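You operate a simulated robot arm through the tools that you are given. There is no shell and no other tool. Be economical: measure what you need, move in short steps, check, and stop when the job is done.

You run a simulated robot arm. Do the job below in one go: nothing can be reset, and whatever is moved stays where it is left.

## Task
Fetch the brass plug and stand it on the top of the wash bench. Take the eye bolt and put it on the top of the wash bench. Take the short pin and leave it on top of the thick plate. Any order will do. Set down upright: eye bolt.

The check looks at the end state, three seconds after you hand in, the way a careful person would. Anything else that was tipped, shoved, dropped, spilled or broken makes it a failure.

## Robot
A 6-joint arm with a two-finger parallel gripper, fixed in place. Base frame: the origin is at the foot of the arm, x ahead of it, y to its left, z up; the work surface is at about z = 0.85. Readings come in m, degrees, newtons and seconds.
With the tool pointing down near the work surface it reaches from about 0.24 to 0.64 m from the base axis. Its first joint turns from -66.0 to 66.0 degrees. Payload 2.7 kg.
Tool frame: the origin (TCP) lies between the finger pads and is the grasp point; the fingertips stand 0.023 m ahead of it; z points along the fingers, y is the line along which they close. Largest opening 0.094 m; finger width 0.038, thickness 0.01; the body of the gripper, 0.054 by 0.096 m, starts 0.039 m behind the TCP.
Orientation is told as [roll, pitch, yaw] about the base's x, y, z axes, in that order, counted from this pose: with the fingers straight down and closing along the base's y, the tool's x points along the base's -x, its y along +y and its z along -z.

## Interface
- The arm moves only by the tool play_rows. Its argument "motion" is a list of rows, each a list of 7 numbers: the finger opening in m, from 0 to 0.094, then the shift along the base's x, y, z in m, then the turn, a rotation vector about the base's x, y, z in degrees. In form: [[grip, dx, dy, dz, wx, wy, wz], ...]. A call has 1 to 20 rows; each row shifts and turns the commanded pose from where the row before left it. Rows are played at 5 a second. More than 0.05 m and 8.6 degrees between two rows, or a gripper value outside its range, and nothing of the call is played. A pose out of reach is approached as far as the arm can. The call stops where the force on the tool passes 40 N (or 10 N more than at its start, if that is more) or the arm is blocked; 0.2 s more then pass. The fingers move at their own pace (about 0.045 m/s each) and stop on an object; they squeeze with about 31 N. The grip force told is the motor's: it shows also when the fingers shut on nothing. Time passes only in rows, and 0.2 s behind the last, so rows that do not move let the fingers close. It gives the time, the measured TCP pose, the force on the tool (base axes), the opening and the grip force at its end, in the units of the frame above (readings bear some noise), with the torque about the TCP (base axes, N m) and any sound that the robot's microphone picked up.
- Cameras (640 x 400 px; columns grow to the right, rows downward): "scene" is fixed at [0.07, -0.4247, 1.4052]; the picture's right is [0.83, -0.55, 0.00], its down [-0.31, -0.47, -0.83] and it looks along [0.46, 0.69, -0.57] (base axes); focal length 343 px, centre (320, 200). "wrist" rides on the gripper at [0.087, 0.016, -0.074] in the tool frame; the picture's right is [-0.18, 0.98, 0.00], its down [-0.58, -0.11, -0.81] and it looks along [-0.79, -0.15, 0.59] (tool axes); focal length 243 px, centre (320, 200). There is no depth. A picture from a camera that has moved, and an enlarged one, comes with that camera's place and axes in the base frame and with its lens.
- grab_frame(camera): a new picture of that camera. The clock stands still meanwhile.
- inspect(camera, box): a new picture of the part [left, top, right, bottom] of that camera's present view, enlarged. The clock stands still meanwhile.
- finish_job(): hands the job in; it is judged then, once.

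Work in short steps. Places have to be worked out from the pictures, the camera data and where the tool is seen: move nearer, look again, correct. Check each grasp and each placing, and mend what went wrong. You have 120 turns and 76 pictures in all, those below and enlarged ones among them. Open the gripper and draw the arm clear of the work before you hand the job in, unless the task says otherwise; then end with one line.

The tools are called after ">>>" by a JSON object that holds its "method" and its "body". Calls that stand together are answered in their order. play_rows: Moves the arm, as the interface text tells. Its arguments: {"type":"object","properties":{"motion":{"type":"array"}},"required":["motion"]} The other tools are called the same way: grab_frame (camera) takes a picture; inspect (camera, box) takes an enlarged picture of a part of a camera's view; finish_job () hands the job in.

At the start:

```text
t: 0.0
tcp_pos: [0.4092, 0.0919, 1.1842]
orientation: [-0.1, 0.0, 0.0]
force: [0.5, -0.4, 1.8]
wrist_torque: [0.01, 0.01, 0.03]
width: 0.0938
grip_force: 0.1
```

scene: 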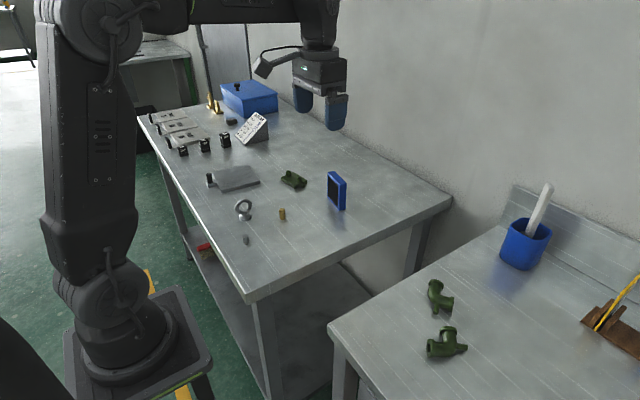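
wrist: 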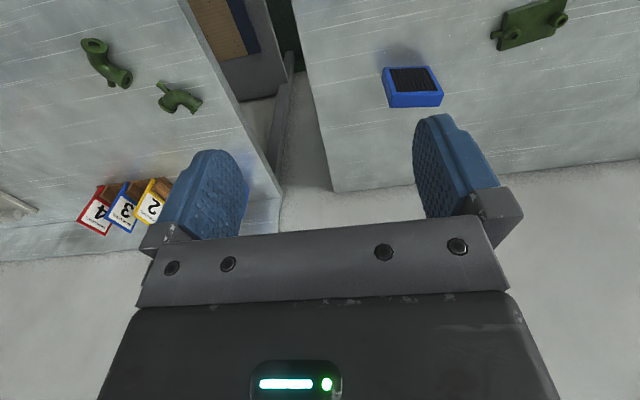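

I'll look closer at the objects on the table and at the second bench before moving.

>>> {"method": "inspect", "body": {"camera": "scene", "box": [190, 150, 370, 260]}}

>>> {"method": "inspect", "body": {"camera": "scene", "box": [320, 170, 640, 400]}}

>>> {"method": "inspect", "body": {"camera": "scene", "box": [130, 70, 290, 170]}}

```text
3.56 times, centred on (280, 205) of scene
camera zoom: at [0.07, -0.4247, 1.4052], right [0.83, -0.55, 0.0], down [-0.31, -0.47, -0.83], along [0.46, 0.69, -0.57], focal length 1221 px, centre (462, 182)
```

zoom: 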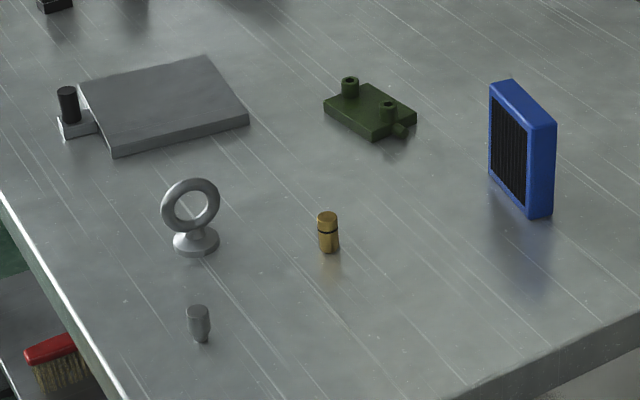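

```text
1.74 times, centred on (480, 285) of scene
camera zoom: at [0.07, -0.4247, 1.4052], right [0.83, -0.55, 0.0], down [-0.31, -0.47, -0.83], along [0.46, 0.69, -0.57], focal length 597 px, centre (42, 52)
```

zoom: 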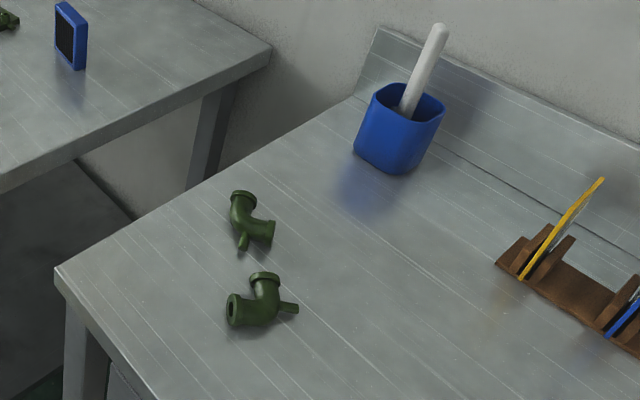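

```text
4.00 times, centred on (210, 120) of scene
camera zoom: at [0.07, -0.4247, 1.4052], right [0.83, -0.55, 0.0], down [-0.31, -0.47, -0.83], along [0.46, 0.69, -0.57], focal length 1373 px, centre (760, 520)
```

zoom: 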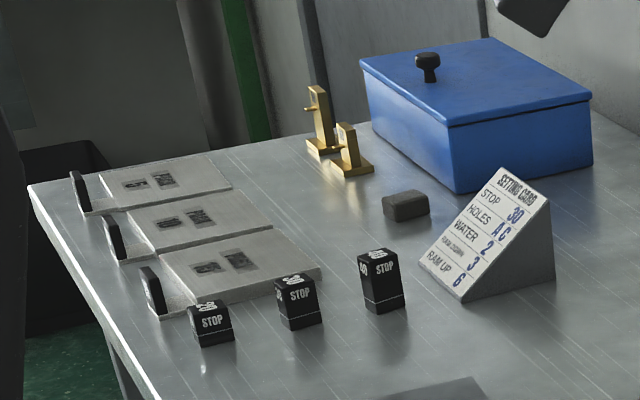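

The two benches are at about the same height (0.85 m). Next I'll zoom in on the plates, to be sure which one is the thick plate.

>>> {"method": "inspect", "body": {"camera": "scene", "box": [140, 100, 220, 150]}}

>>> {"method": "inspect", "body": {"camera": "scene", "box": [200, 155, 270, 199]}}

>>> {"method": "inspect", "body": {"camera": "scene", "box": [225, 190, 305, 250]}}

```text
8.00 times, centred on (180, 125) of scene
camera zoom: at [0.07, -0.4247, 1.4052], right [0.83, -0.55, 0.0], down [-0.31, -0.47, -0.83], along [0.46, 0.69, -0.57], focal length 2746 px, centre (1440, 800)
```

zoom: 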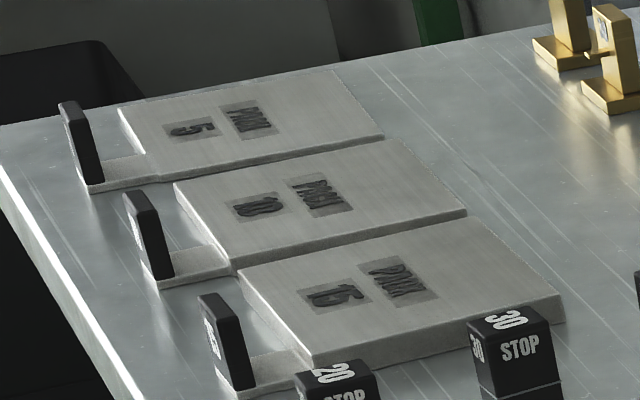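

```text
9.09 times, centred on (235, 177) of scene
camera zoom: at [0.07, -0.4247, 1.4052], right [0.83, -0.55, 0.0], down [-0.31, -0.47, -0.83], along [0.46, 0.69, -0.57], focal length 3121 px, centre (1093, 409)
```

zoom: 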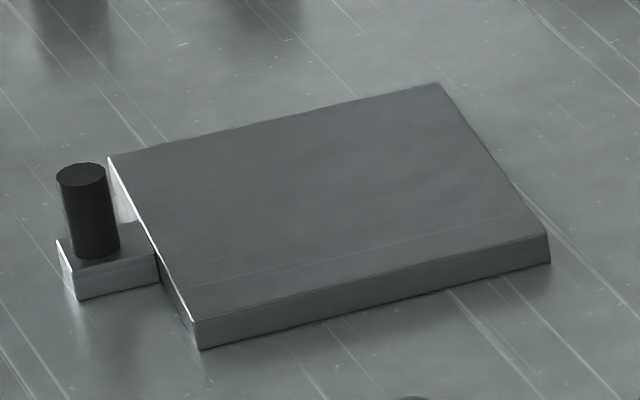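

```text
6.67 times, centred on (265, 220) of scene
camera zoom: at [0.07, -0.4247, 1.4052], right [0.83, -0.55, 0.0], down [-0.31, -0.47, -0.83], along [0.46, 0.69, -0.57], focal length 2289 px, centre (687, 67)
```

zoom: 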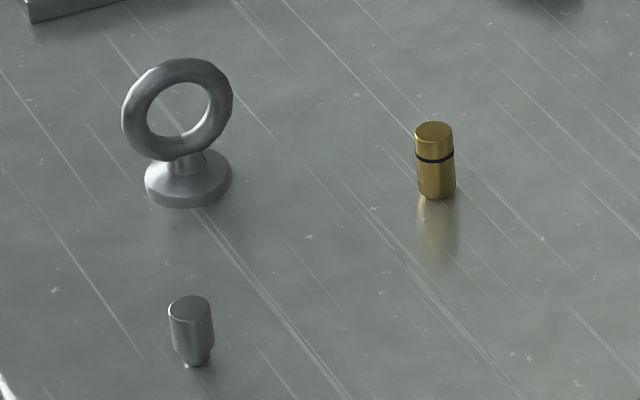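

The thick plate is the plain one with the peg, and the splash-backed bench on the right is the wash bench. My estimates are pin (0.265, 0.19), plug (0.384, 0.229) and eye bolt (0.304, 0.29). I'll move above the pin and look.

>>> {"method": "play_rows", "body": {"motion": [[0.07, -0.024, 0.016, -0.03, 0, 0, 0], [0.07, -0.024, 0.016, -0.03, 0, 0, 0], [0.07, -0.024, 0.016, -0.03, 0, 0, 0], [0.07, -0.024, 0.016, -0.03, 0, 0, 0], [0.07, -0.024, 0.017, -0.03, 0, 0, 0], [0.07, -0.024, 0.017, -0.034, 0, 0, 0], [0.07, 0, 0, -0.03, 0, 0, 0]]}}

>>> {"method": "grab_frame", "body": {"camera": "wrist"}}

>>> {"method": "grab_frame", "body": {"camera": "scene"}}

```text
t: 1.6
tcp_pos: [0.266, 0.1907, 0.9704]
orientation: [0.0, 0.1, -0.1]
force: [0.2, -0.6, -0.9]
wrist_torque: [-0.01, 0.0, 0.0]
width: 0.0698
grip_force: 0.1
```

```text
67 pictures are left
camera wrist: at [0.1781, 0.2069, 1.0432], right [0.18, 0.98, 0.0], down [0.58, -0.11, 0.81], along [0.79, -0.15, -0.59], focal length 243 px, centre (320, 200)
```

wrist: 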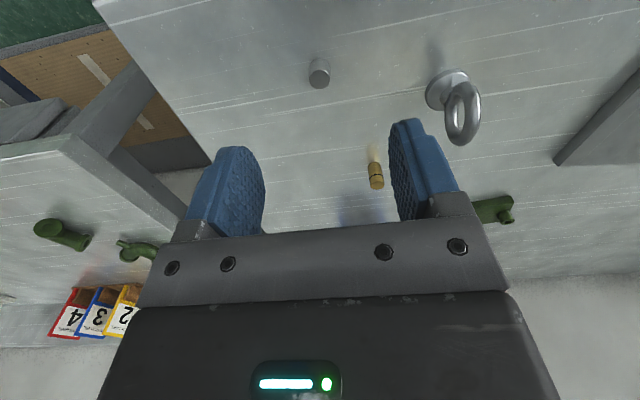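

```text
66 pictures are left
```

scene: 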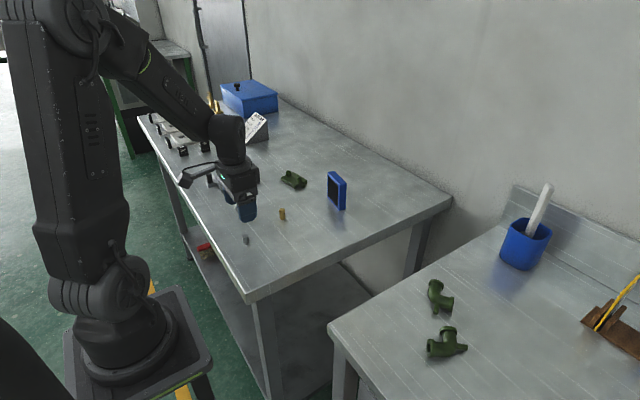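

The wrist view puts the pin at (0.2635, 0.190), standing about 28 mm tall. I'll descend over it and stop with the fingertips just above the table.

>>> {"method": "play_rows", "body": {"motion": [[0.05, -0.0025, -0.0005, -0.03, 0, 0, 0], [0.05, 0, 0, -0.03, 0, 0, 0], [0.05, 0, 0, -0.02, 0, 0, 0], [0.05, 0, 0, -0.01, 0, 0, 0]]}}

>>> {"method": "grab_frame", "body": {"camera": "wrist"}}

>>> {"method": "inspect", "body": {"camera": "scene", "box": [200, 180, 300, 260]}}

```text
t: 2.6
tcp_pos: [0.2649, 0.1878, 0.8809]
orientation: [0.0, 0.1, 0.0]
force: [-0.5, 0.2, -0.4]
wrist_torque: [-0.02, 0.04, 0.0]
width: 0.0501
grip_force: 0.1
```

```text
65 pictures are left
camera wrist: at [0.1772, 0.2056, 0.9538], right [0.18, 0.98, 0.0], down [0.58, -0.11, 0.81], along [0.79, -0.15, -0.59], focal length 243 px, centre (320, 200)
```

wrist: 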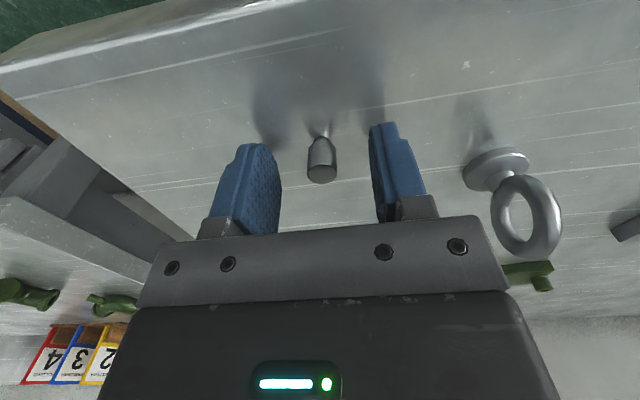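

```text
5.00 times, centred on (250, 220) of scene
camera zoom: at [0.07, -0.4247, 1.4052], right [0.83, -0.55, 0.0], down [-0.31, -0.47, -0.83], along [0.46, 0.69, -0.57], focal length 1716 px, centre (670, 100)
```

zoom: 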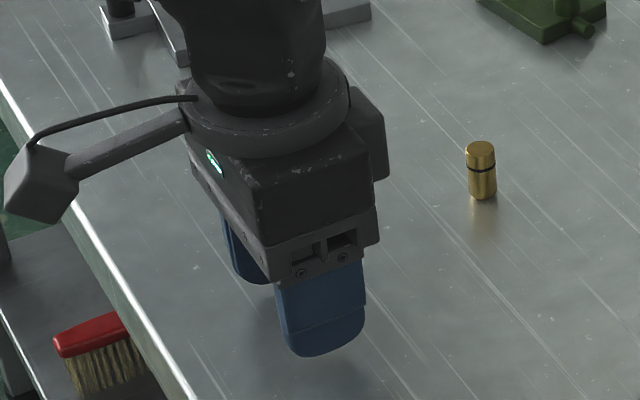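

The pin is between the fingers, about 5 mm nearer the base than the TCP. I'll shift, lower 3 mm and close.

>>> {"method": "play_rows", "body": {"motion": [[0.05, -0.004, 0.0015, 0, 0, 0, 0], [0.05, 0, 0, -0.003, 0, 0, 0], [0.02, 0, 0, 0, 0, 0, 0], [0.0, 0, 0, 0, 0, 0, 0], [0.0, 0, 0, 0, 0, 0, 0], [0.0, 0, 0, 0, 0, 0, 0]]}}

```text
t: 4.0
tcp_pos: [0.2595, 0.191, 0.8768]
orientation: [-0.1, 0.0, 0.0]
force: [-0.1, 0.2, 0.2]
wrist_torque: [0.0, 0.02, -0.01]
width: 0.0138
grip_force: 31.1
```

The fingers stopped at 13.8 mm, so the pin is held. I'll lift it, carry it high over the eye bolt to the plate, and check.

>>> {"method": "play_rows", "body": {"motion": [[0.0, 0, 0, 0.02, 0, 0, 0], [0.0, 0, 0, 0.04, 0, 0, 0], [0.0, 0, 0, 0.04, 0, 0, 0], [0.0, 0.016, 0.044, 0.01, 0, 0, 0], [0.0, 0.016, 0.044, 0, 0, 0, 0], [0.0, 0.016, 0.044, 0, 0, 0, 0], [0.0, 0.016, 0.044, 0, 0, 0, 0], [0.0, 0.014, 0.044, 0, 0, 0, 0], [0.0, 0.014, 0.044, 0, 0, 0, 0], [0.0, 0, 0, -0.02, 0, 0, 0]]}}

>>> {"method": "grab_frame", "body": {"camera": "wrist"}}

>>> {"method": "inspect", "body": {"camera": "scene", "box": [170, 100, 330, 200]}}

```text
t: 6.2
tcp_pos: [0.3517, 0.4556, 0.9663]
orientation: [0.1, 0.0, 0.2]
force: [-0.1, -0.9, -0.1]
wrist_torque: [0.0, -0.03, 0.01]
width: 0.0136
grip_force: 30.9
```

```text
63 pictures are left
camera wrist: at [0.2638, 0.4728, 1.0397], right [0.18, 0.98, 0.0], down [0.58, -0.11, 0.81], along [0.79, -0.15, -0.59], focal length 243 px, centre (320, 200)
```

wrist: 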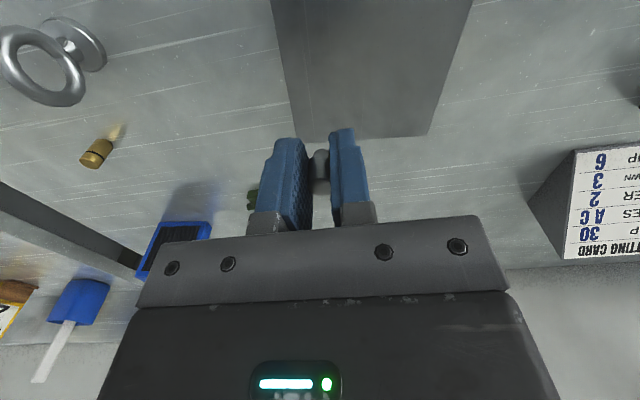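

```text
4.00 times, centred on (250, 150) of scene
camera zoom: at [0.07, -0.4247, 1.4052], right [0.83, -0.55, 0.0], down [-0.31, -0.47, -0.82], along [0.46, 0.69, -0.57], focal length 1373 px, centre (600, 400)
```

zoom: 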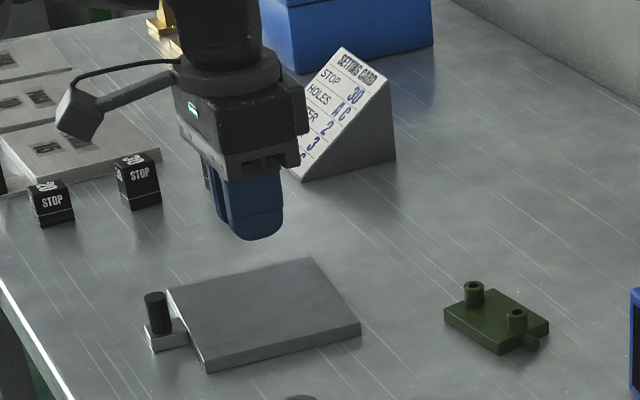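

The pin is held. The plate top spans roughly x 0.28–0.41, y 0.43–0.54, at z≈0.861. I'll shift 14 mm inward and descend to just above contact.

>>> {"method": "play_rows", "body": {"motion": [[0.0, -0.002, 0.014, -0.03, 0, 0, 0], [0.0, 0, 0, -0.03, 0, 0, 0], [0.0, 0, 0, -0.012, 0, 0, 0], [0.0, 0, 0, 0, 0, 0, 0]]}}

>>> {"method": "grab_frame", "body": {"camera": "wrist"}}

>>> {"method": "inspect", "body": {"camera": "scene", "box": [200, 140, 280, 200]}}

```text
t: 7.2
tcp_pos: [0.3488, 0.4711, 0.8957]
orientation: [0.0, -0.1, 0.0]
force: [0.5, -0.2, -0.5]
wrist_torque: [0.0, -0.03, 0.03]
width: 0.0134
grip_force: 31.2
```

```text
61 pictures are left
camera wrist: at [0.2627, 0.4868, 0.9689], right [0.18, 0.98, 0.0], down [0.58, -0.11, 0.81], along [0.79, -0.15, -0.59], focal length 243 px, centre (320, 200)
```

wrist: 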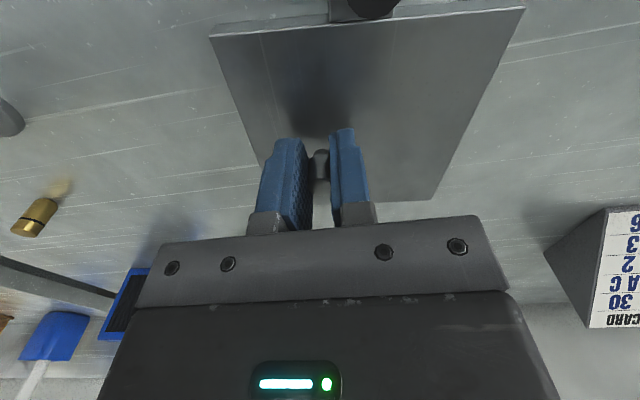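

```text
6.67 times, centred on (240, 170) of scene
camera zoom: at [0.07, -0.4247, 1.4052], right [0.83, -0.55, 0.0], down [-0.31, -0.47, -0.82], along [0.46, 0.69, -0.57], focal length 2289 px, centre (853, 400)
```

zoom: 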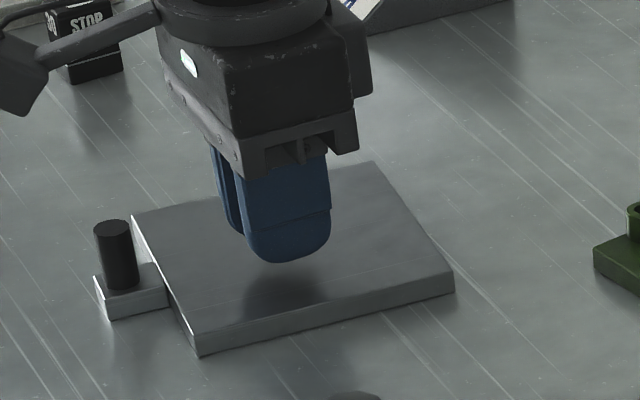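

Over the plate. I'll lower in small steps until contact.

>>> {"method": "play_rows", "body": {"motion": [[0.0, 0, 0, -0.003, 0, 0, 0], [0.0, 0, 0, -0.002, 0, 0, 0], [0.0, 0, 0, -0.0015, 0, 0, 0], [0.0, 0, 0, 0, 0, 0, 0]]}}

```text
t: 8.2
tcp_pos: [0.3495, 0.4692, 0.8882]
orientation: [0.0, 0.1, 0.0]
force: [0.1, 0.6, 1.0]
wrist_torque: [0.02, 0.02, 0.02]
width: 0.0136
grip_force: 31.0
```

>>> {"method": "play_rows", "body": {"motion": [[0.0, 0, 0, -0.001, 0, 0, 0], [0.0, 0, 0, 0, 0, 0, 0]]}}

```text
t: 8.8
tcp_pos: [0.3496, 0.4702, 0.888]
orientation: [0.2, -0.3, 0.0]
force: [-1.4, -2.1, 6.1]
wrist_torque: [-0.06, -0.05, -0.03]
width: 0.0135
grip_force: 30.6
```

Contact shows as 6 N. I'll open the fingers gently and rise.

>>> {"method": "play_rows", "body": {"motion": [[0.016, 0, 0, 0, 0, 0, 0], [0.025, 0, 0, 0, 0, 0, 0], [0.04, 0, 0, 0, 0, 0, 0], [0.05, 0, 0, 0, 0, 0, 0], [0.05, 0, 0, 0.02, 0, 0, 0], [0.05, 0, 0, 0.03, 0, 0, 0], [0.05, 0, 0, 0.04, 0, 0, 0]]}}

>>> {"method": "grab_frame", "body": {"camera": "wrist"}}

>>> {"method": "inspect", "body": {"camera": "scene", "box": [200, 140, 280, 200]}}

```text
t: 10.4
tcp_pos: [0.348, 0.4705, 0.9763]
orientation: [0.0, 0.0, 0.0]
force: [1.1, -0.2, 0.2]
wrist_torque: [0.01, 0.01, 0.01]
width: 0.0501
grip_force: 0.0
```

```text
59 pictures are left
camera wrist: at [0.2606, 0.4874, 1.0499], right [0.18, 0.98, 0.0], down [0.58, -0.11, 0.81], along [0.79, -0.15, -0.59], focal length 243 px, centre (320, 200)
```

wrist: 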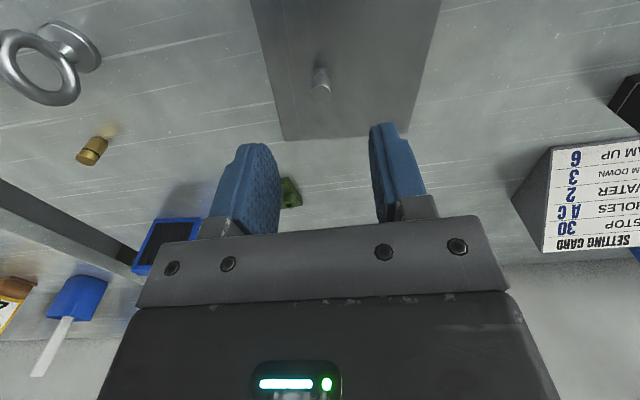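

```text
6.67 times, centred on (240, 170) of scene
camera zoom: at [0.07, -0.4247, 1.4052], right [0.83, -0.55, 0.0], down [-0.31, -0.47, -0.83], along [0.46, 0.69, -0.56], focal length 2289 px, centre (853, 400)
```

zoom: 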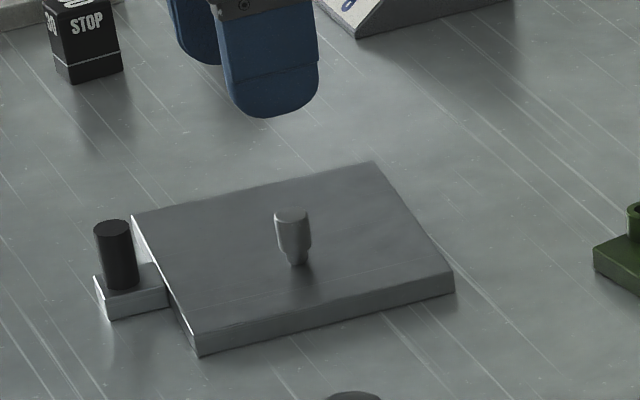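

The pin stands on the plate. Next is the plug: I'll move above (0.38, 0.229) and look.

>>> {"method": "play_rows", "body": {"motion": [[0.06, 0.006, -0.048, 0, 0, 0, 0], [0.06, 0.006, -0.048, 0, 0, 0, 0], [0.06, 0.006, -0.048, 0, 0, 0, 0], [0.06, 0.006, -0.048, 0, 0, 0, 0], [0.06, 0.006, -0.049, 0, 0, 0, 0], [0.06, 0, 0, -0.03, 0, 0, 0], [0.06, 0, 0, 0, 0, 0, 0]]}}

>>> {"method": "grab_frame", "body": {"camera": "wrist"}}

```text
t: 12.0
tcp_pos: [0.3797, 0.2289, 0.9486]
orientation: [0.0, 0.0, 0.0]
force: [-0.2, -0.8, -0.8]
wrist_torque: [0.01, -0.01, 0.0]
width: 0.06
grip_force: 0.2
```

```text
57 pictures are left
camera wrist: at [0.2924, 0.2449, 1.0223], right [0.18, 0.98, 0.0], down [0.58, -0.11, 0.81], along [0.79, -0.15, -0.59], focal length 243 px, centre (320, 200)
```

wrist: 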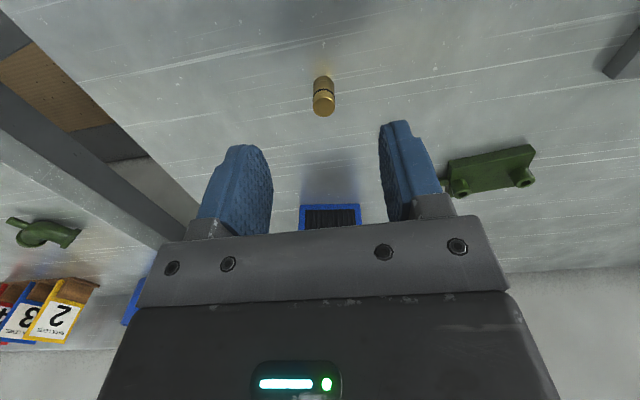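

The plug is at (0.380, 0.2305), right under the TCP. I'll descend and close on it.

>>> {"method": "play_rows", "body": {"motion": [[0.05, 0, 0.0015, -0.03, 0, 0, 0], [0.05, 0, 0, -0.025, 0, 0, 0], [0.05, 0, 0, -0.014, 0, 0, 0], [0.05, 0, 0, 0, 0, 0, 0], [0.02, 0, 0, 0, 0, 0, 0], [0.0, 0, 0, 0, 0, 0, 0], [0.0, 0, 0, 0, 0, 0, 0], [0.0, 0, 0, 0, 0, 0, 0]]}}

>>> {"method": "grab_frame", "body": {"camera": "wrist"}}

```text
t: 13.8
tcp_pos: [0.3802, 0.2298, 0.8782]
orientation: [0.1, 0.1, 0.0]
force: [0.5, 0.2, 0.1]
wrist_torque: [0.02, 0.0, -0.02]
width: 0.014
grip_force: 30.9
```

```text
56 pictures are left
camera wrist: at [0.2931, 0.2457, 0.9524], right [0.18, 0.98, 0.0], down [0.58, -0.11, 0.81], along [0.79, -0.15, -0.59], focal length 243 px, centre (320, 200)
```

wrist: 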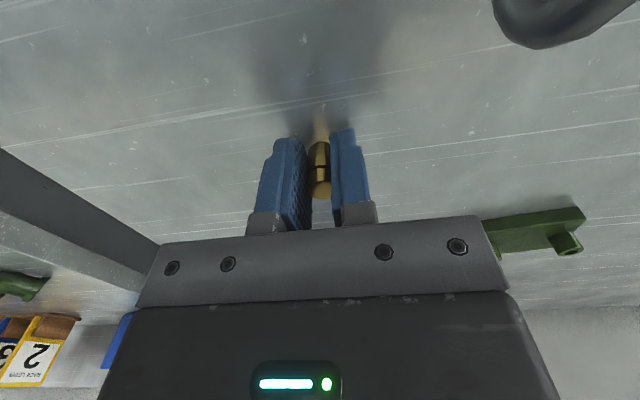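

The plug is gripped at 14 mm. I'll lift it and carry it over to the wash bench at about (0.40, −0.145).

>>> {"method": "play_rows", "body": {"motion": [[0.0, 0, 0, 0.03, 0, 0, 0], [0.0, 0, 0, 0.045, 0, 0, 0], [0.0, 0, 0, 0.045, 0, 0, 0], [0.0, 0.0025, -0.047, 0, 0, 0, 0], [0.0, 0.0025, -0.047, 0, 0, 0, 0], [0.0, 0.0025, -0.047, 0, 0, 0, 0], [0.0, 0.0025, -0.047, 0, 0, 0, 0], [0.0, 0.0025, -0.047, 0, 0, 0, 0], [0.0, 0.0025, -0.047, 0, 0, 0, 0], [0.0, 0.0025, -0.047, 0, 0, 0, 0], [0.0, 0.0025, -0.046, 0, 0, 0, 0], [0.0, 0, 0, -0.045, 0, 0, 0], [0.0, 0, 0, 0, 0, 0, 0]]}}

>>> {"method": "grab_frame", "body": {"camera": "wrist"}}

>>> {"method": "grab_frame", "body": {"camera": "scene"}}

```text
t: 16.6
tcp_pos: [0.3996, -0.1431, 0.9506]
orientation: [0.0, 0.1, 0.0]
force: [0.3, -0.7, -0.4]
wrist_torque: [0.0, -0.02, 0.03]
width: 0.0141
grip_force: 31.1
```

```text
55 pictures are left
camera wrist: at [0.312, -0.1272, 1.0243], right [0.18, 0.98, 0.0], down [0.58, -0.11, 0.81], along [0.79, -0.15, -0.59], focal length 243 px, centre (320, 200)
```

wrist: 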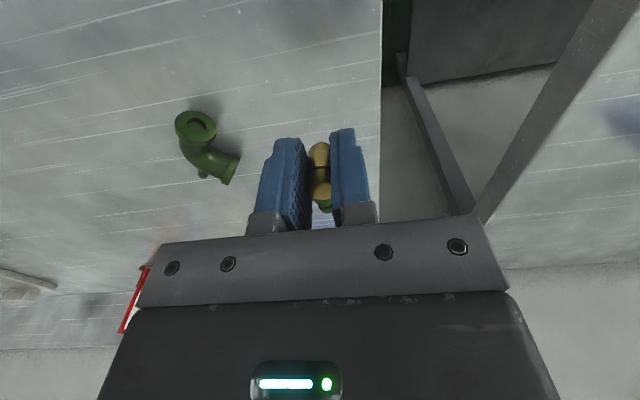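

```text
54 pictures are left
```

scene: 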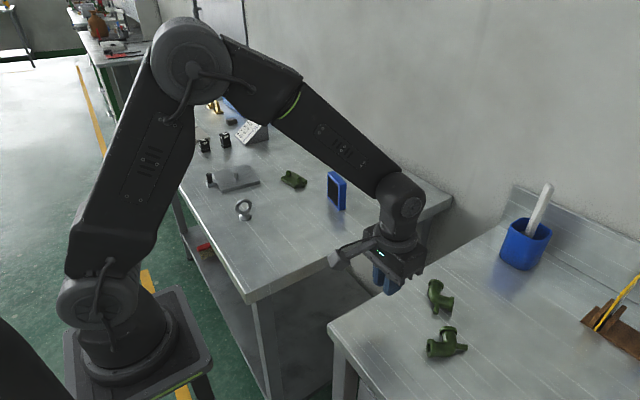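

The bench edge is at y≈−0.10 and the plug at −0.143, clear of the fittings. I'll lower it.

>>> {"method": "play_rows", "body": {"motion": [[0.0, 0, -0.005, -0.03, 0, 0, 0], [0.0, 0, 0, -0.025, 0, 0, 0], [0.0, 0, 0, -0.01, 0, 0, 0], [0.0, 0, 0, -0.004, 0, 0, 0], [0.0, 0, 0, 0, 0, 0, 0]]}}

>>> {"method": "inspect", "body": {"camera": "scene", "box": [330, 250, 490, 360]}}

```text
t: 17.8
tcp_pos: [0.3986, -0.1501, 0.8838]
orientation: [0.0, 0.1, 0.0]
force: [0.9, -0.2, -0.3]
wrist_torque: [-0.04, 0.01, -0.01]
width: 0.0139
grip_force: 31.0
```

```text
3.64 times, centred on (410, 305) of scene
camera zoom: at [0.07, -0.4247, 1.4052], right [0.83, -0.55, 0.0], down [-0.31, -0.47, -0.83], along [0.46, 0.69, -0.57], focal length 1248 px, centre (-7, -182)
```

zoom: 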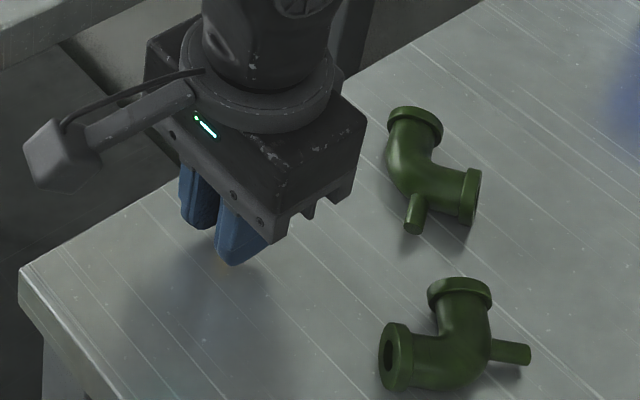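

Close to the surface. I'll step down in small increments until I see contact.

>>> {"method": "play_rows", "body": {"motion": [[0.0, 0, 0, -0.003, 0, 0, 0], [0.0, 0, 0, -0.0015, 0, 0, 0], [0.0, 0, 0, 0, 0, 0, 0]]}}

```text
t: 18.6
tcp_pos: [0.3989, -0.1502, 0.8797]
orientation: [0.0, 0.0, 0.1]
force: [-0.9, 0.1, -1.3]
wrist_torque: [0.03, 0.03, -0.02]
width: 0.014
grip_force: 30.8
```

>>> {"method": "play_rows", "body": {"motion": [[0.0, 0, 0, -0.001, 0, 0, 0], [0.0, 0, 0, -0.001, 0, 0, 0], [0.0, 0, 0, 0, 0, 0, 0]]}}

```text
t: 19.4
tcp_pos: [0.3988, -0.1491, 0.8795]
orientation: [-0.1, -0.1, 0.0]
force: [-3.8, 2.9, 13.2]
wrist_torque: [0.09, -0.01, 0.06]
width: 0.014
grip_force: 30.8
```

That's contact at 13 N. I'll ease up 0.8 mm, release and rise.

>>> {"method": "play_rows", "body": {"motion": [[0.0, 0, 0, 0.0008, 0, 0, 0], [0.018, 0, 0, 0, 0, 0, 0], [0.03, 0, 0, 0, 0, 0, 0], [0.05, 0, 0, 0, 0, 0, 0], [0.05, 0, 0, 0, 0, 0, 0], [0.05, 0, 0, 0.02, 0, 0, 0], [0.05, 0, 0, 0.04, 0, 0, 0], [0.05, 0, 0, 0.05, 0, 0, 0]]}}

>>> {"method": "inspect", "body": {"camera": "scene", "box": [330, 250, 490, 360]}}

>>> {"method": "grab_frame", "body": {"camera": "wrist"}}

```text
t: 21.2
tcp_pos: [0.3989, -0.1507, 0.9904]
orientation: [0.0, 0.1, 0.0]
force: [-0.5, 0.7, 0.8]
wrist_torque: [0.02, 0.0, -0.03]
width: 0.0501
grip_force: 0.0
```

```text
3.64 times, centred on (410, 305) of scene
camera zoom: at [0.07, -0.4247, 1.4052], right [0.83, -0.55, 0.0], down [-0.31, -0.47, -0.83], along [0.46, 0.69, -0.57], focal length 1248 px, centre (-7, -182)
```

zoom: 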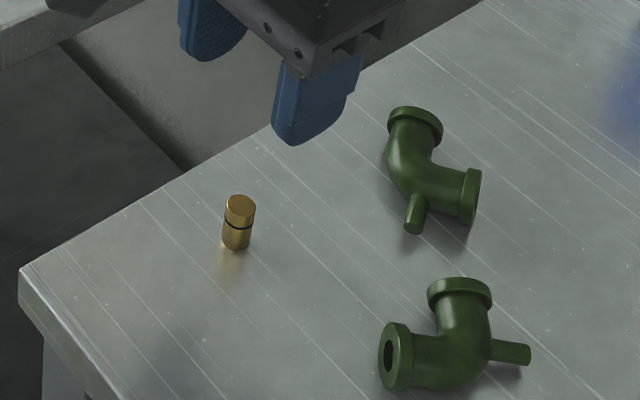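

```text
51 pictures are left
camera wrist: at [0.3121, -0.1355, 1.0649], right [0.18, 0.98, 0.0], down [0.58, -0.11, 0.81], along [0.79, -0.15, -0.59], focal length 243 px, centre (320, 200)
```

wrist: 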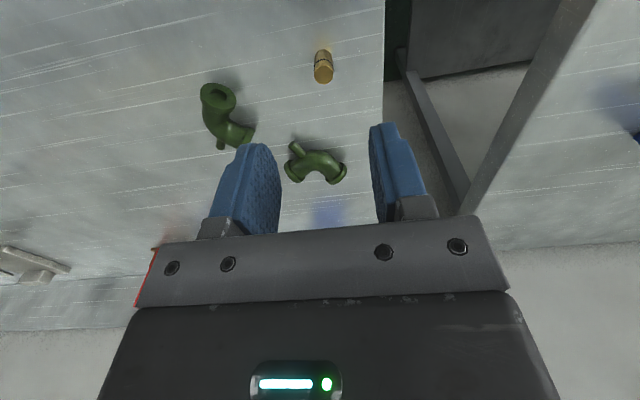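

The plug stands upright on the wash bench. Now I'll move above the eye bolt at (0.30, 0.288).

>>> {"method": "play_rows", "body": {"motion": [[0.05, -0.0099, 0.0439, 0.004, 0, 0, 0], [0.05, -0.0099, 0.0439, 0.004, 0, 0, 0], [0.05, -0.0099, 0.0439, 0.004, 0, 0, 0], [0.05, -0.0099, 0.0439, 0.004, 0, 0, 0], [0.05, -0.0099, 0.0439, 0.004, 0, 0, 0], [0.05, -0.0099, 0.0439, 0, 0, 0, 0], [0.05, -0.0099, 0.0439, 0, 0, 0, 0], [0.05, -0.0099, 0.0439, 0, 0, 0, 0], [0.05, -0.0099, 0.0439, 0, 0, 0, 0], [0.05, -0.0099, 0.0439, 0, 0, 0, 0], [0.05, 0, 0, 0, 0, 0, 0]]}}

>>> {"method": "grab_frame", "body": {"camera": "wrist"}}

>>> {"method": "inspect", "body": {"camera": "wrist", "box": [250, 20, 410, 130]}}

```text
t: 23.6
tcp_pos: [0.3013, 0.2906, 1.0088]
orientation: [0.0, 0.0, 0.0]
force: [0.4, 0.3, -0.4]
wrist_torque: [0.0, 0.0, -0.01]
width: 0.0503
grip_force: 0.0
```

```text
50 pictures are left
camera wrist: at [0.2128, 0.3068, 1.0826], right [0.18, 0.98, 0.0], down [0.58, -0.11, 0.81], along [0.79, -0.15, -0.59], focal length 243 px, centre (320, 200)
```

wrist: 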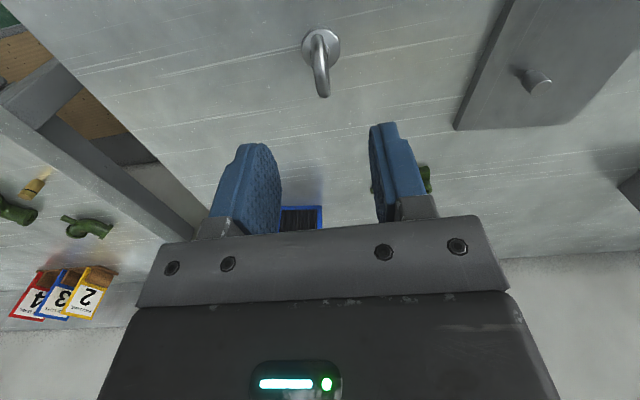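

```text
3.64 times, centred on (330, 75) of wrist
camera zoom: at [0.2128, 0.3068, 1.0826], right [0.18, 0.98, 0.0], down [0.58, -0.11, 0.81], along [0.79, -0.15, -0.59], focal length 882 px, centre (284, 654)
```

zoom: 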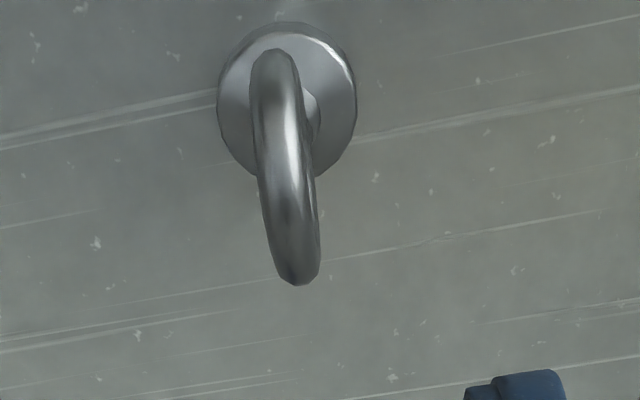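

The ring is nearly edge-on, with its plane about −5° from the x axis and its centre near (0.301, 0.2905). I'll turn −5°, then descend so the ring sits between the pads and the tips stay above the base flange.

>>> {"method": "play_rows", "body": {"motion": [[0.05, 0, 0, -0.03, 0, 0, -5], [0.05, 0, 0, -0.04, 0, 0, 0], [0.04, 0, 0, -0.03, 0, 0, 0], [0.04, 0, 0, -0.012, 0, 0, 0], [0.04, 0, 0, 0, 0, 0, 0]]}}

>>> {"method": "grab_frame", "body": {"camera": "wrist"}}

>>> {"method": "inspect", "body": {"camera": "scene", "box": [200, 160, 300, 230]}}

```text
t: 24.8
tcp_pos: [0.2989, 0.2885, 0.8982]
orientation: [0.0, 0.1, -5.0]
force: [-0.6, -0.1, 0.6]
wrist_torque: [-0.02, 0.02, 0.01]
width: 0.0403
grip_force: 0.0
```

```text
48 pictures are left
camera wrist: at [0.2139, 0.3127, 0.9712], right [0.27, 0.96, 0.0], down [0.57, -0.16, 0.81], along [0.78, -0.22, -0.59], focal length 243 px, centre (320, 200)
```

wrist: 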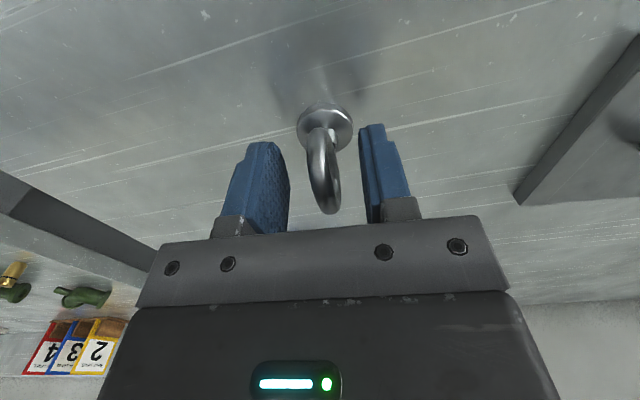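

```text
5.71 times, centred on (250, 195) of scene
camera zoom: at [0.07, -0.4247, 1.4052], right [0.83, -0.55, 0.0], down [-0.31, -0.47, -0.83], along [0.46, 0.69, -0.57], focal length 1962 px, centre (720, 229)
```

zoom: 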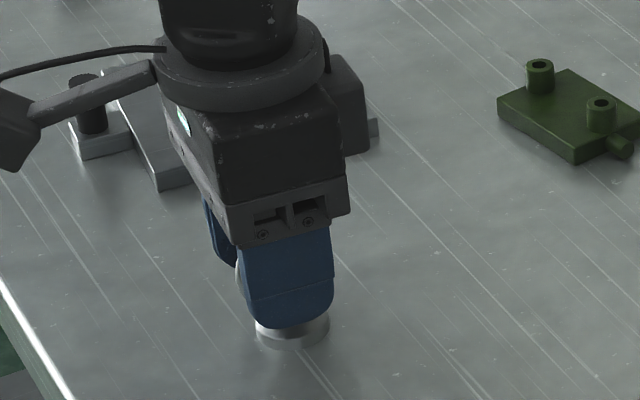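

The ring plane is about −5.5° and lies 1.5 mm to +y of the TCP. I'll correct, lower 8 mm and close.

>>> {"method": "play_rows", "body": {"motion": [[0.04, 0.001, 0.0015, -0.004, 0, 0, 0], [0.04, 0, 0, -0.004, 0, 0, 0], [0.03, 0, 0, 0, 0, 0, 0], [0.02, 0, 0, 0, 0, 0, 0], [0.01, 0, 0, 0, 0, 0, 0], [0.0, 0, 0, 0, 0, 0, 0], [0.0, 0, 0, 0, 0, 0, 0], [0.0, 0, 0, 0, 0, 0, 0]]}}

>>> {"method": "grab_frame", "body": {"camera": "wrist"}}

```text
t: 26.6
tcp_pos: [0.2996, 0.2901, 0.8902]
orientation: [0.1, 0.0, -5.0]
force: [-0.4, 0.8, 0.3]
wrist_torque: [0.01, -0.02, 0.01]
width: 0.0115
grip_force: 30.4
```

```text
46 pictures are left
camera wrist: at [0.2143, 0.3143, 0.9625], right [0.27, 0.96, 0.0], down [0.57, -0.16, 0.81], along [0.78, -0.22, -0.59], focal length 243 px, centre (320, 200)
```

wrist: 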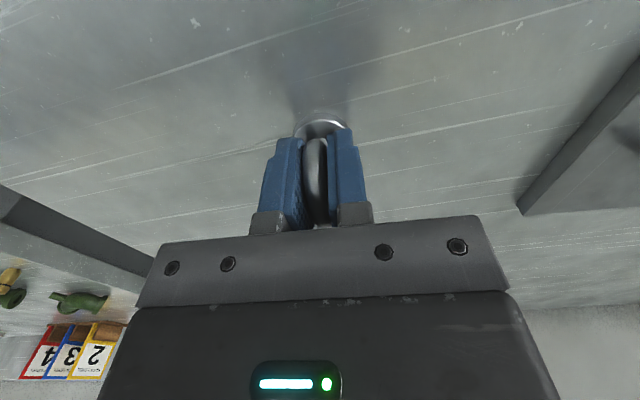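

The ring is clamped squarely at 11.5 mm. I'll lift and carry it to about (0.352, −0.205) over the wash bench.

>>> {"method": "play_rows", "body": {"motion": [[0.0, 0, 0, 0.02, 0, 0, 0], [0.0, 0, 0, 0.04, 0, 0, 0], [0.0, 0, 0, 0.045, 0, 0, 0], [0.0, 0.0048, -0.045, 0.005, 0, 0, 0], [0.0, 0.0048, -0.045, 0, 0, 0, 0], [0.0, 0.0048, -0.045, 0, 0, 0, 0], [0.0, 0.0048, -0.045, 0, 0, 0, 0], [0.0, 0.0048, -0.045, 0, 0, 0, 0], [0.0, 0.0048, -0.045, 0, 0, 0, 0], [0.0, 0.0048, -0.045, 0, 0, 0, 0], [0.0, 0.0048, -0.045, 0, 0, 0, 0], [0.0, 0.0048, -0.045, 0, 0, 0, 0], [0.0, 0.0048, -0.045, 0, 0, 0, 0], [0.0, 0.0048, -0.045, 0, 0, 0, 0], [0.0, 0, 0, 0, 0, 0, 0]]}}

>>> {"method": "grab_frame", "body": {"camera": "wrist"}}

>>> {"method": "grab_frame", "body": {"camera": "scene"}}

```text
t: 29.8
tcp_pos: [0.3513, -0.2053, 1.0008]
orientation: [0.1, 0.0, -4.9]
force: [-1.0, -0.1, -1.9]
wrist_torque: [-0.01, 0.0, 0.01]
width: 0.0113
grip_force: 30.9
```

```text
45 pictures are left
camera wrist: at [0.2664, -0.1808, 1.0741], right [0.27, 0.96, 0.0], down [0.57, -0.16, 0.81], along [0.78, -0.22, -0.59], focal length 243 px, centre (320, 200)
```

wrist: 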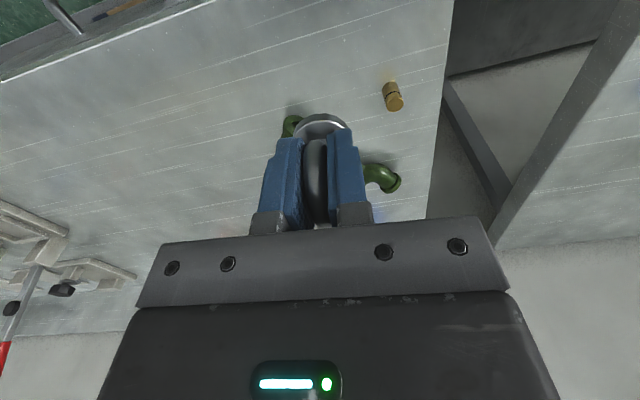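

```text
44 pictures are left
```

scene: 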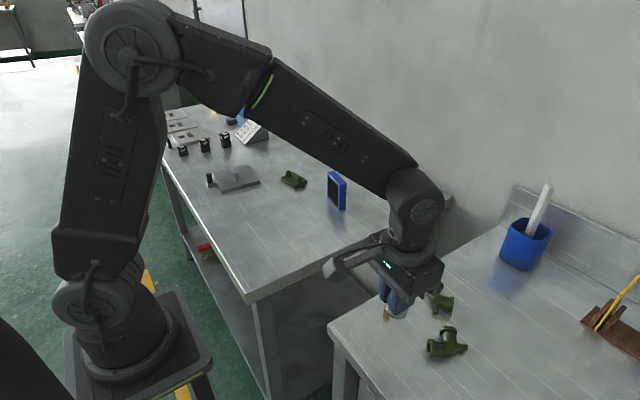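

The bolt hangs level over free bench space. I'll lower it to about 8 mm above contact, then step down.

>>> {"method": "play_rows", "body": {"motion": [[0.0, 0, 0, -0.04, 0, 0, 0], [0.0, 0, 0, -0.04, 0, 0, 0], [0.0, 0, 0, -0.02, 0, 0, 0], [0.0, 0, 0, -0.005, 0, 0, 0], [0.0, 0, 0, 0, 0, 0, 0]]}}

>>> {"method": "inspect", "body": {"camera": "scene", "box": [330, 250, 490, 360]}}

```text
t: 31.0
tcp_pos: [0.3539, -0.2053, 0.8945]
orientation: [0.0, 0.0, -5.0]
force: [0.0, 0.0, -1.3]
wrist_torque: [0.0, 0.03, -0.01]
width: 0.0115
grip_force: 30.7
```

```text
3.64 times, centred on (410, 305) of scene
camera zoom: at [0.07, -0.4247, 1.4052], right [0.83, -0.55, 0.0], down [-0.31, -0.47, -0.83], along [0.46, 0.69, -0.57], focal length 1248 px, centre (-7, -182)
```

zoom: 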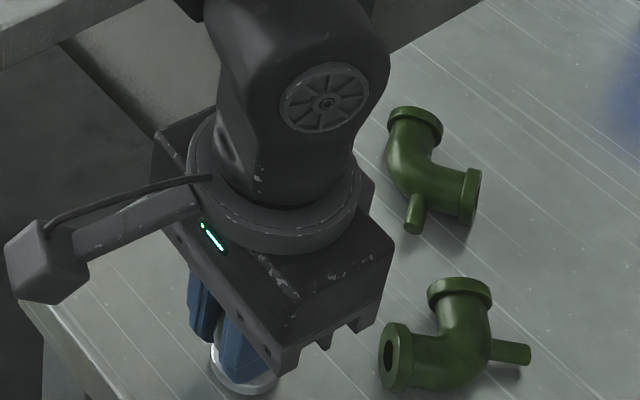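

>>> {"method": "play_rows", "body": {"motion": [[0.0, 0, 0, -0.0015, 0, 0, 0], [0.0, 0, 0, -0.001, 0, 0, 0], [0.0, 0, 0, 0, 0, 0, 0]]}}

```text
t: 31.8
tcp_pos: [0.3536, -0.204, 0.8921]
orientation: [0.1, 0.0, -5.0]
force: [-0.4, -0.7, -0.7]
wrist_torque: [0.02, -0.01, 0.04]
width: 0.0111
grip_force: 31.1
```

>>> {"method": "play_rows", "body": {"motion": [[0.0, 0, 0, -0.001, 0, 0, 0], [0.0, 0, 0, -0.0005, 0, 0, 0], [0.0, 0, 0, 0, 0, 0, 0]]}}

```text
t: 32.6
tcp_pos: [0.3533, -0.2048, 0.8903]
orientation: [0.0, -0.1, -5.0]
force: [0.7, 0.7, -1.7]
wrist_torque: [-0.02, 0.03, 0.0]
width: 0.0113
grip_force: 30.7
```

>>> {"method": "play_rows", "body": {"motion": [[0.0, 0, 0, -0.0008, 0, 0, 0], [0.0, 0, 0, 0, 0, 0, 0]]}}

```text
t: 33.2
tcp_pos: [0.3531, -0.2054, 0.8893]
orientation: [0.0, 0.0, -5.0]
force: [-1.6, -1.3, 4.6]
wrist_torque: [0.07, 0.02, 0.05]
width: 0.0111
grip_force: 30.6
```

The upward force of 4.6 N means the bolt is on the bench. I'll open gently and rise straight up.

>>> {"method": "play_rows", "body": {"motion": [[0.014, 0, 0, 0, 0, 0, 0], [0.022, 0, 0, 0, 0, 0, 0], [0.035, 0, 0, 0, 0, 0, 0], [0.045, 0, 0, 0, 0, 0, 0], [0.045, 0, 0, 0, 0, 0, 0], [0.045, 0, 0, 0.02, 0, 0, 0], [0.045, 0, 0, 0.04, 0, 0, 0], [0.045, 0, 0, 0.05, 0, 0, 0], [0.045, 0, 0, 0.05, 0, 0, 0]]}}

>>> {"method": "grab_frame", "body": {"camera": "wrist"}}

>>> {"method": "inspect", "body": {"camera": "scene", "box": [330, 250, 490, 360]}}

```text
t: 35.2
tcp_pos: [0.3564, -0.2017, 1.0493]
orientation: [-0.1, 0.0, -5.1]
force: [-0.6, 0.0, 0.2]
wrist_torque: [0.03, 0.02, -0.02]
width: 0.0451
grip_force: 0.0
```

```text
42 pictures are left
camera wrist: at [0.2712, -0.1776, 1.1231], right [0.27, 0.96, 0.0], down [0.57, -0.16, 0.81], along [0.78, -0.22, -0.59], focal length 243 px, centre (320, 200)
```

wrist: 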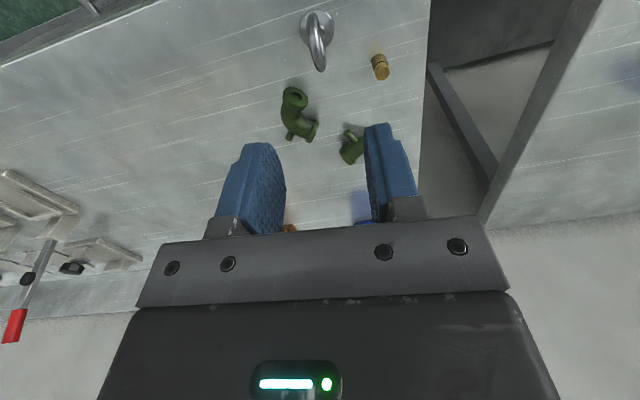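

```text
3.64 times, centred on (410, 305) of scene
camera zoom: at [0.07, -0.4247, 1.4052], right [0.83, -0.55, 0.0], down [-0.31, -0.47, -0.83], along [0.46, 0.69, -0.57], focal length 1248 px, centre (-7, -182)
```

zoom: 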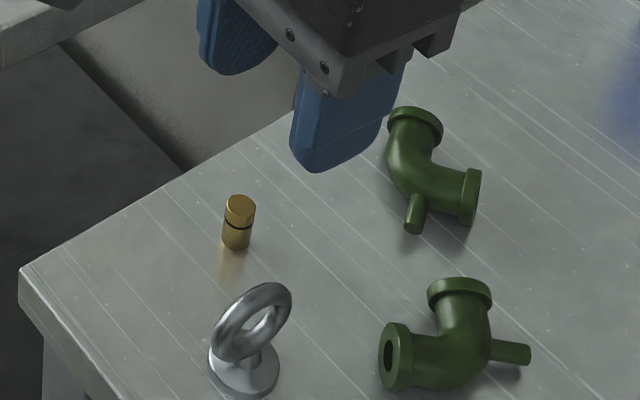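

The eye bolt stands upright. I'll draw the arm back clear and do a final check.

>>> {"method": "play_rows", "body": {"motion": [[0.09, 0, 0.03, 0.04, 0, 0, 5], [0.09, 0, 0.045, 0.02, 0, 0, 0], [0.09, 0, 0.045, 0.02, 0, 0, 0], [0.09, 0, 0.045, 0.02, 0, 0, 0], [0.09, 0, 0.045, 0.02, 0, 0, 0], [0.09, 0, 0.045, 0, 0, 0, 0], [0.09, 0, 0, 0, 0, 0, 0]]}}

>>> {"method": "grab_frame", "body": {"camera": "scene"}}

```text
t: 36.8
tcp_pos: [0.3547, 0.0487, 1.1713]
orientation: [0.1, 0.0, 0.1]
force: [-0.2, -0.1, 0.3]
wrist_torque: [0.02, -0.01, -0.02]
width: 0.0903
grip_force: 0.1
```

```text
40 pictures are left
```

scene: 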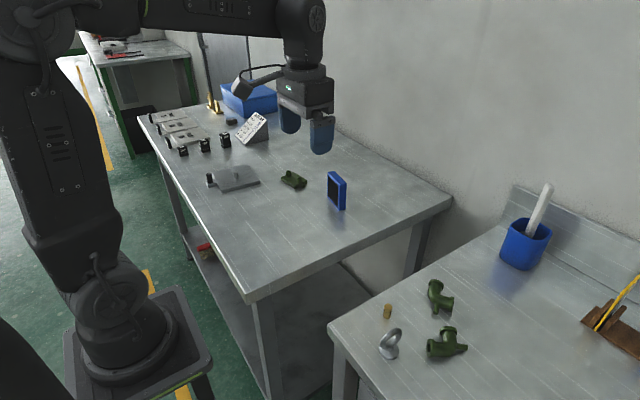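

All three items are placed, nothing else looks disturbed, and the arm is clear with the gripper open. I'll hand in now.

>>> {"method": "finish_job", "body": {}}

```text
The job is handed in.
```

The brass plug and the eye bolt both stand upright on the wash bench, and the short pin stands on the thick plate; neither bench nor plate was labelled, so I took the wash bench to be the splash-backed one on the right and the thick plate to be the plain one with the peg.
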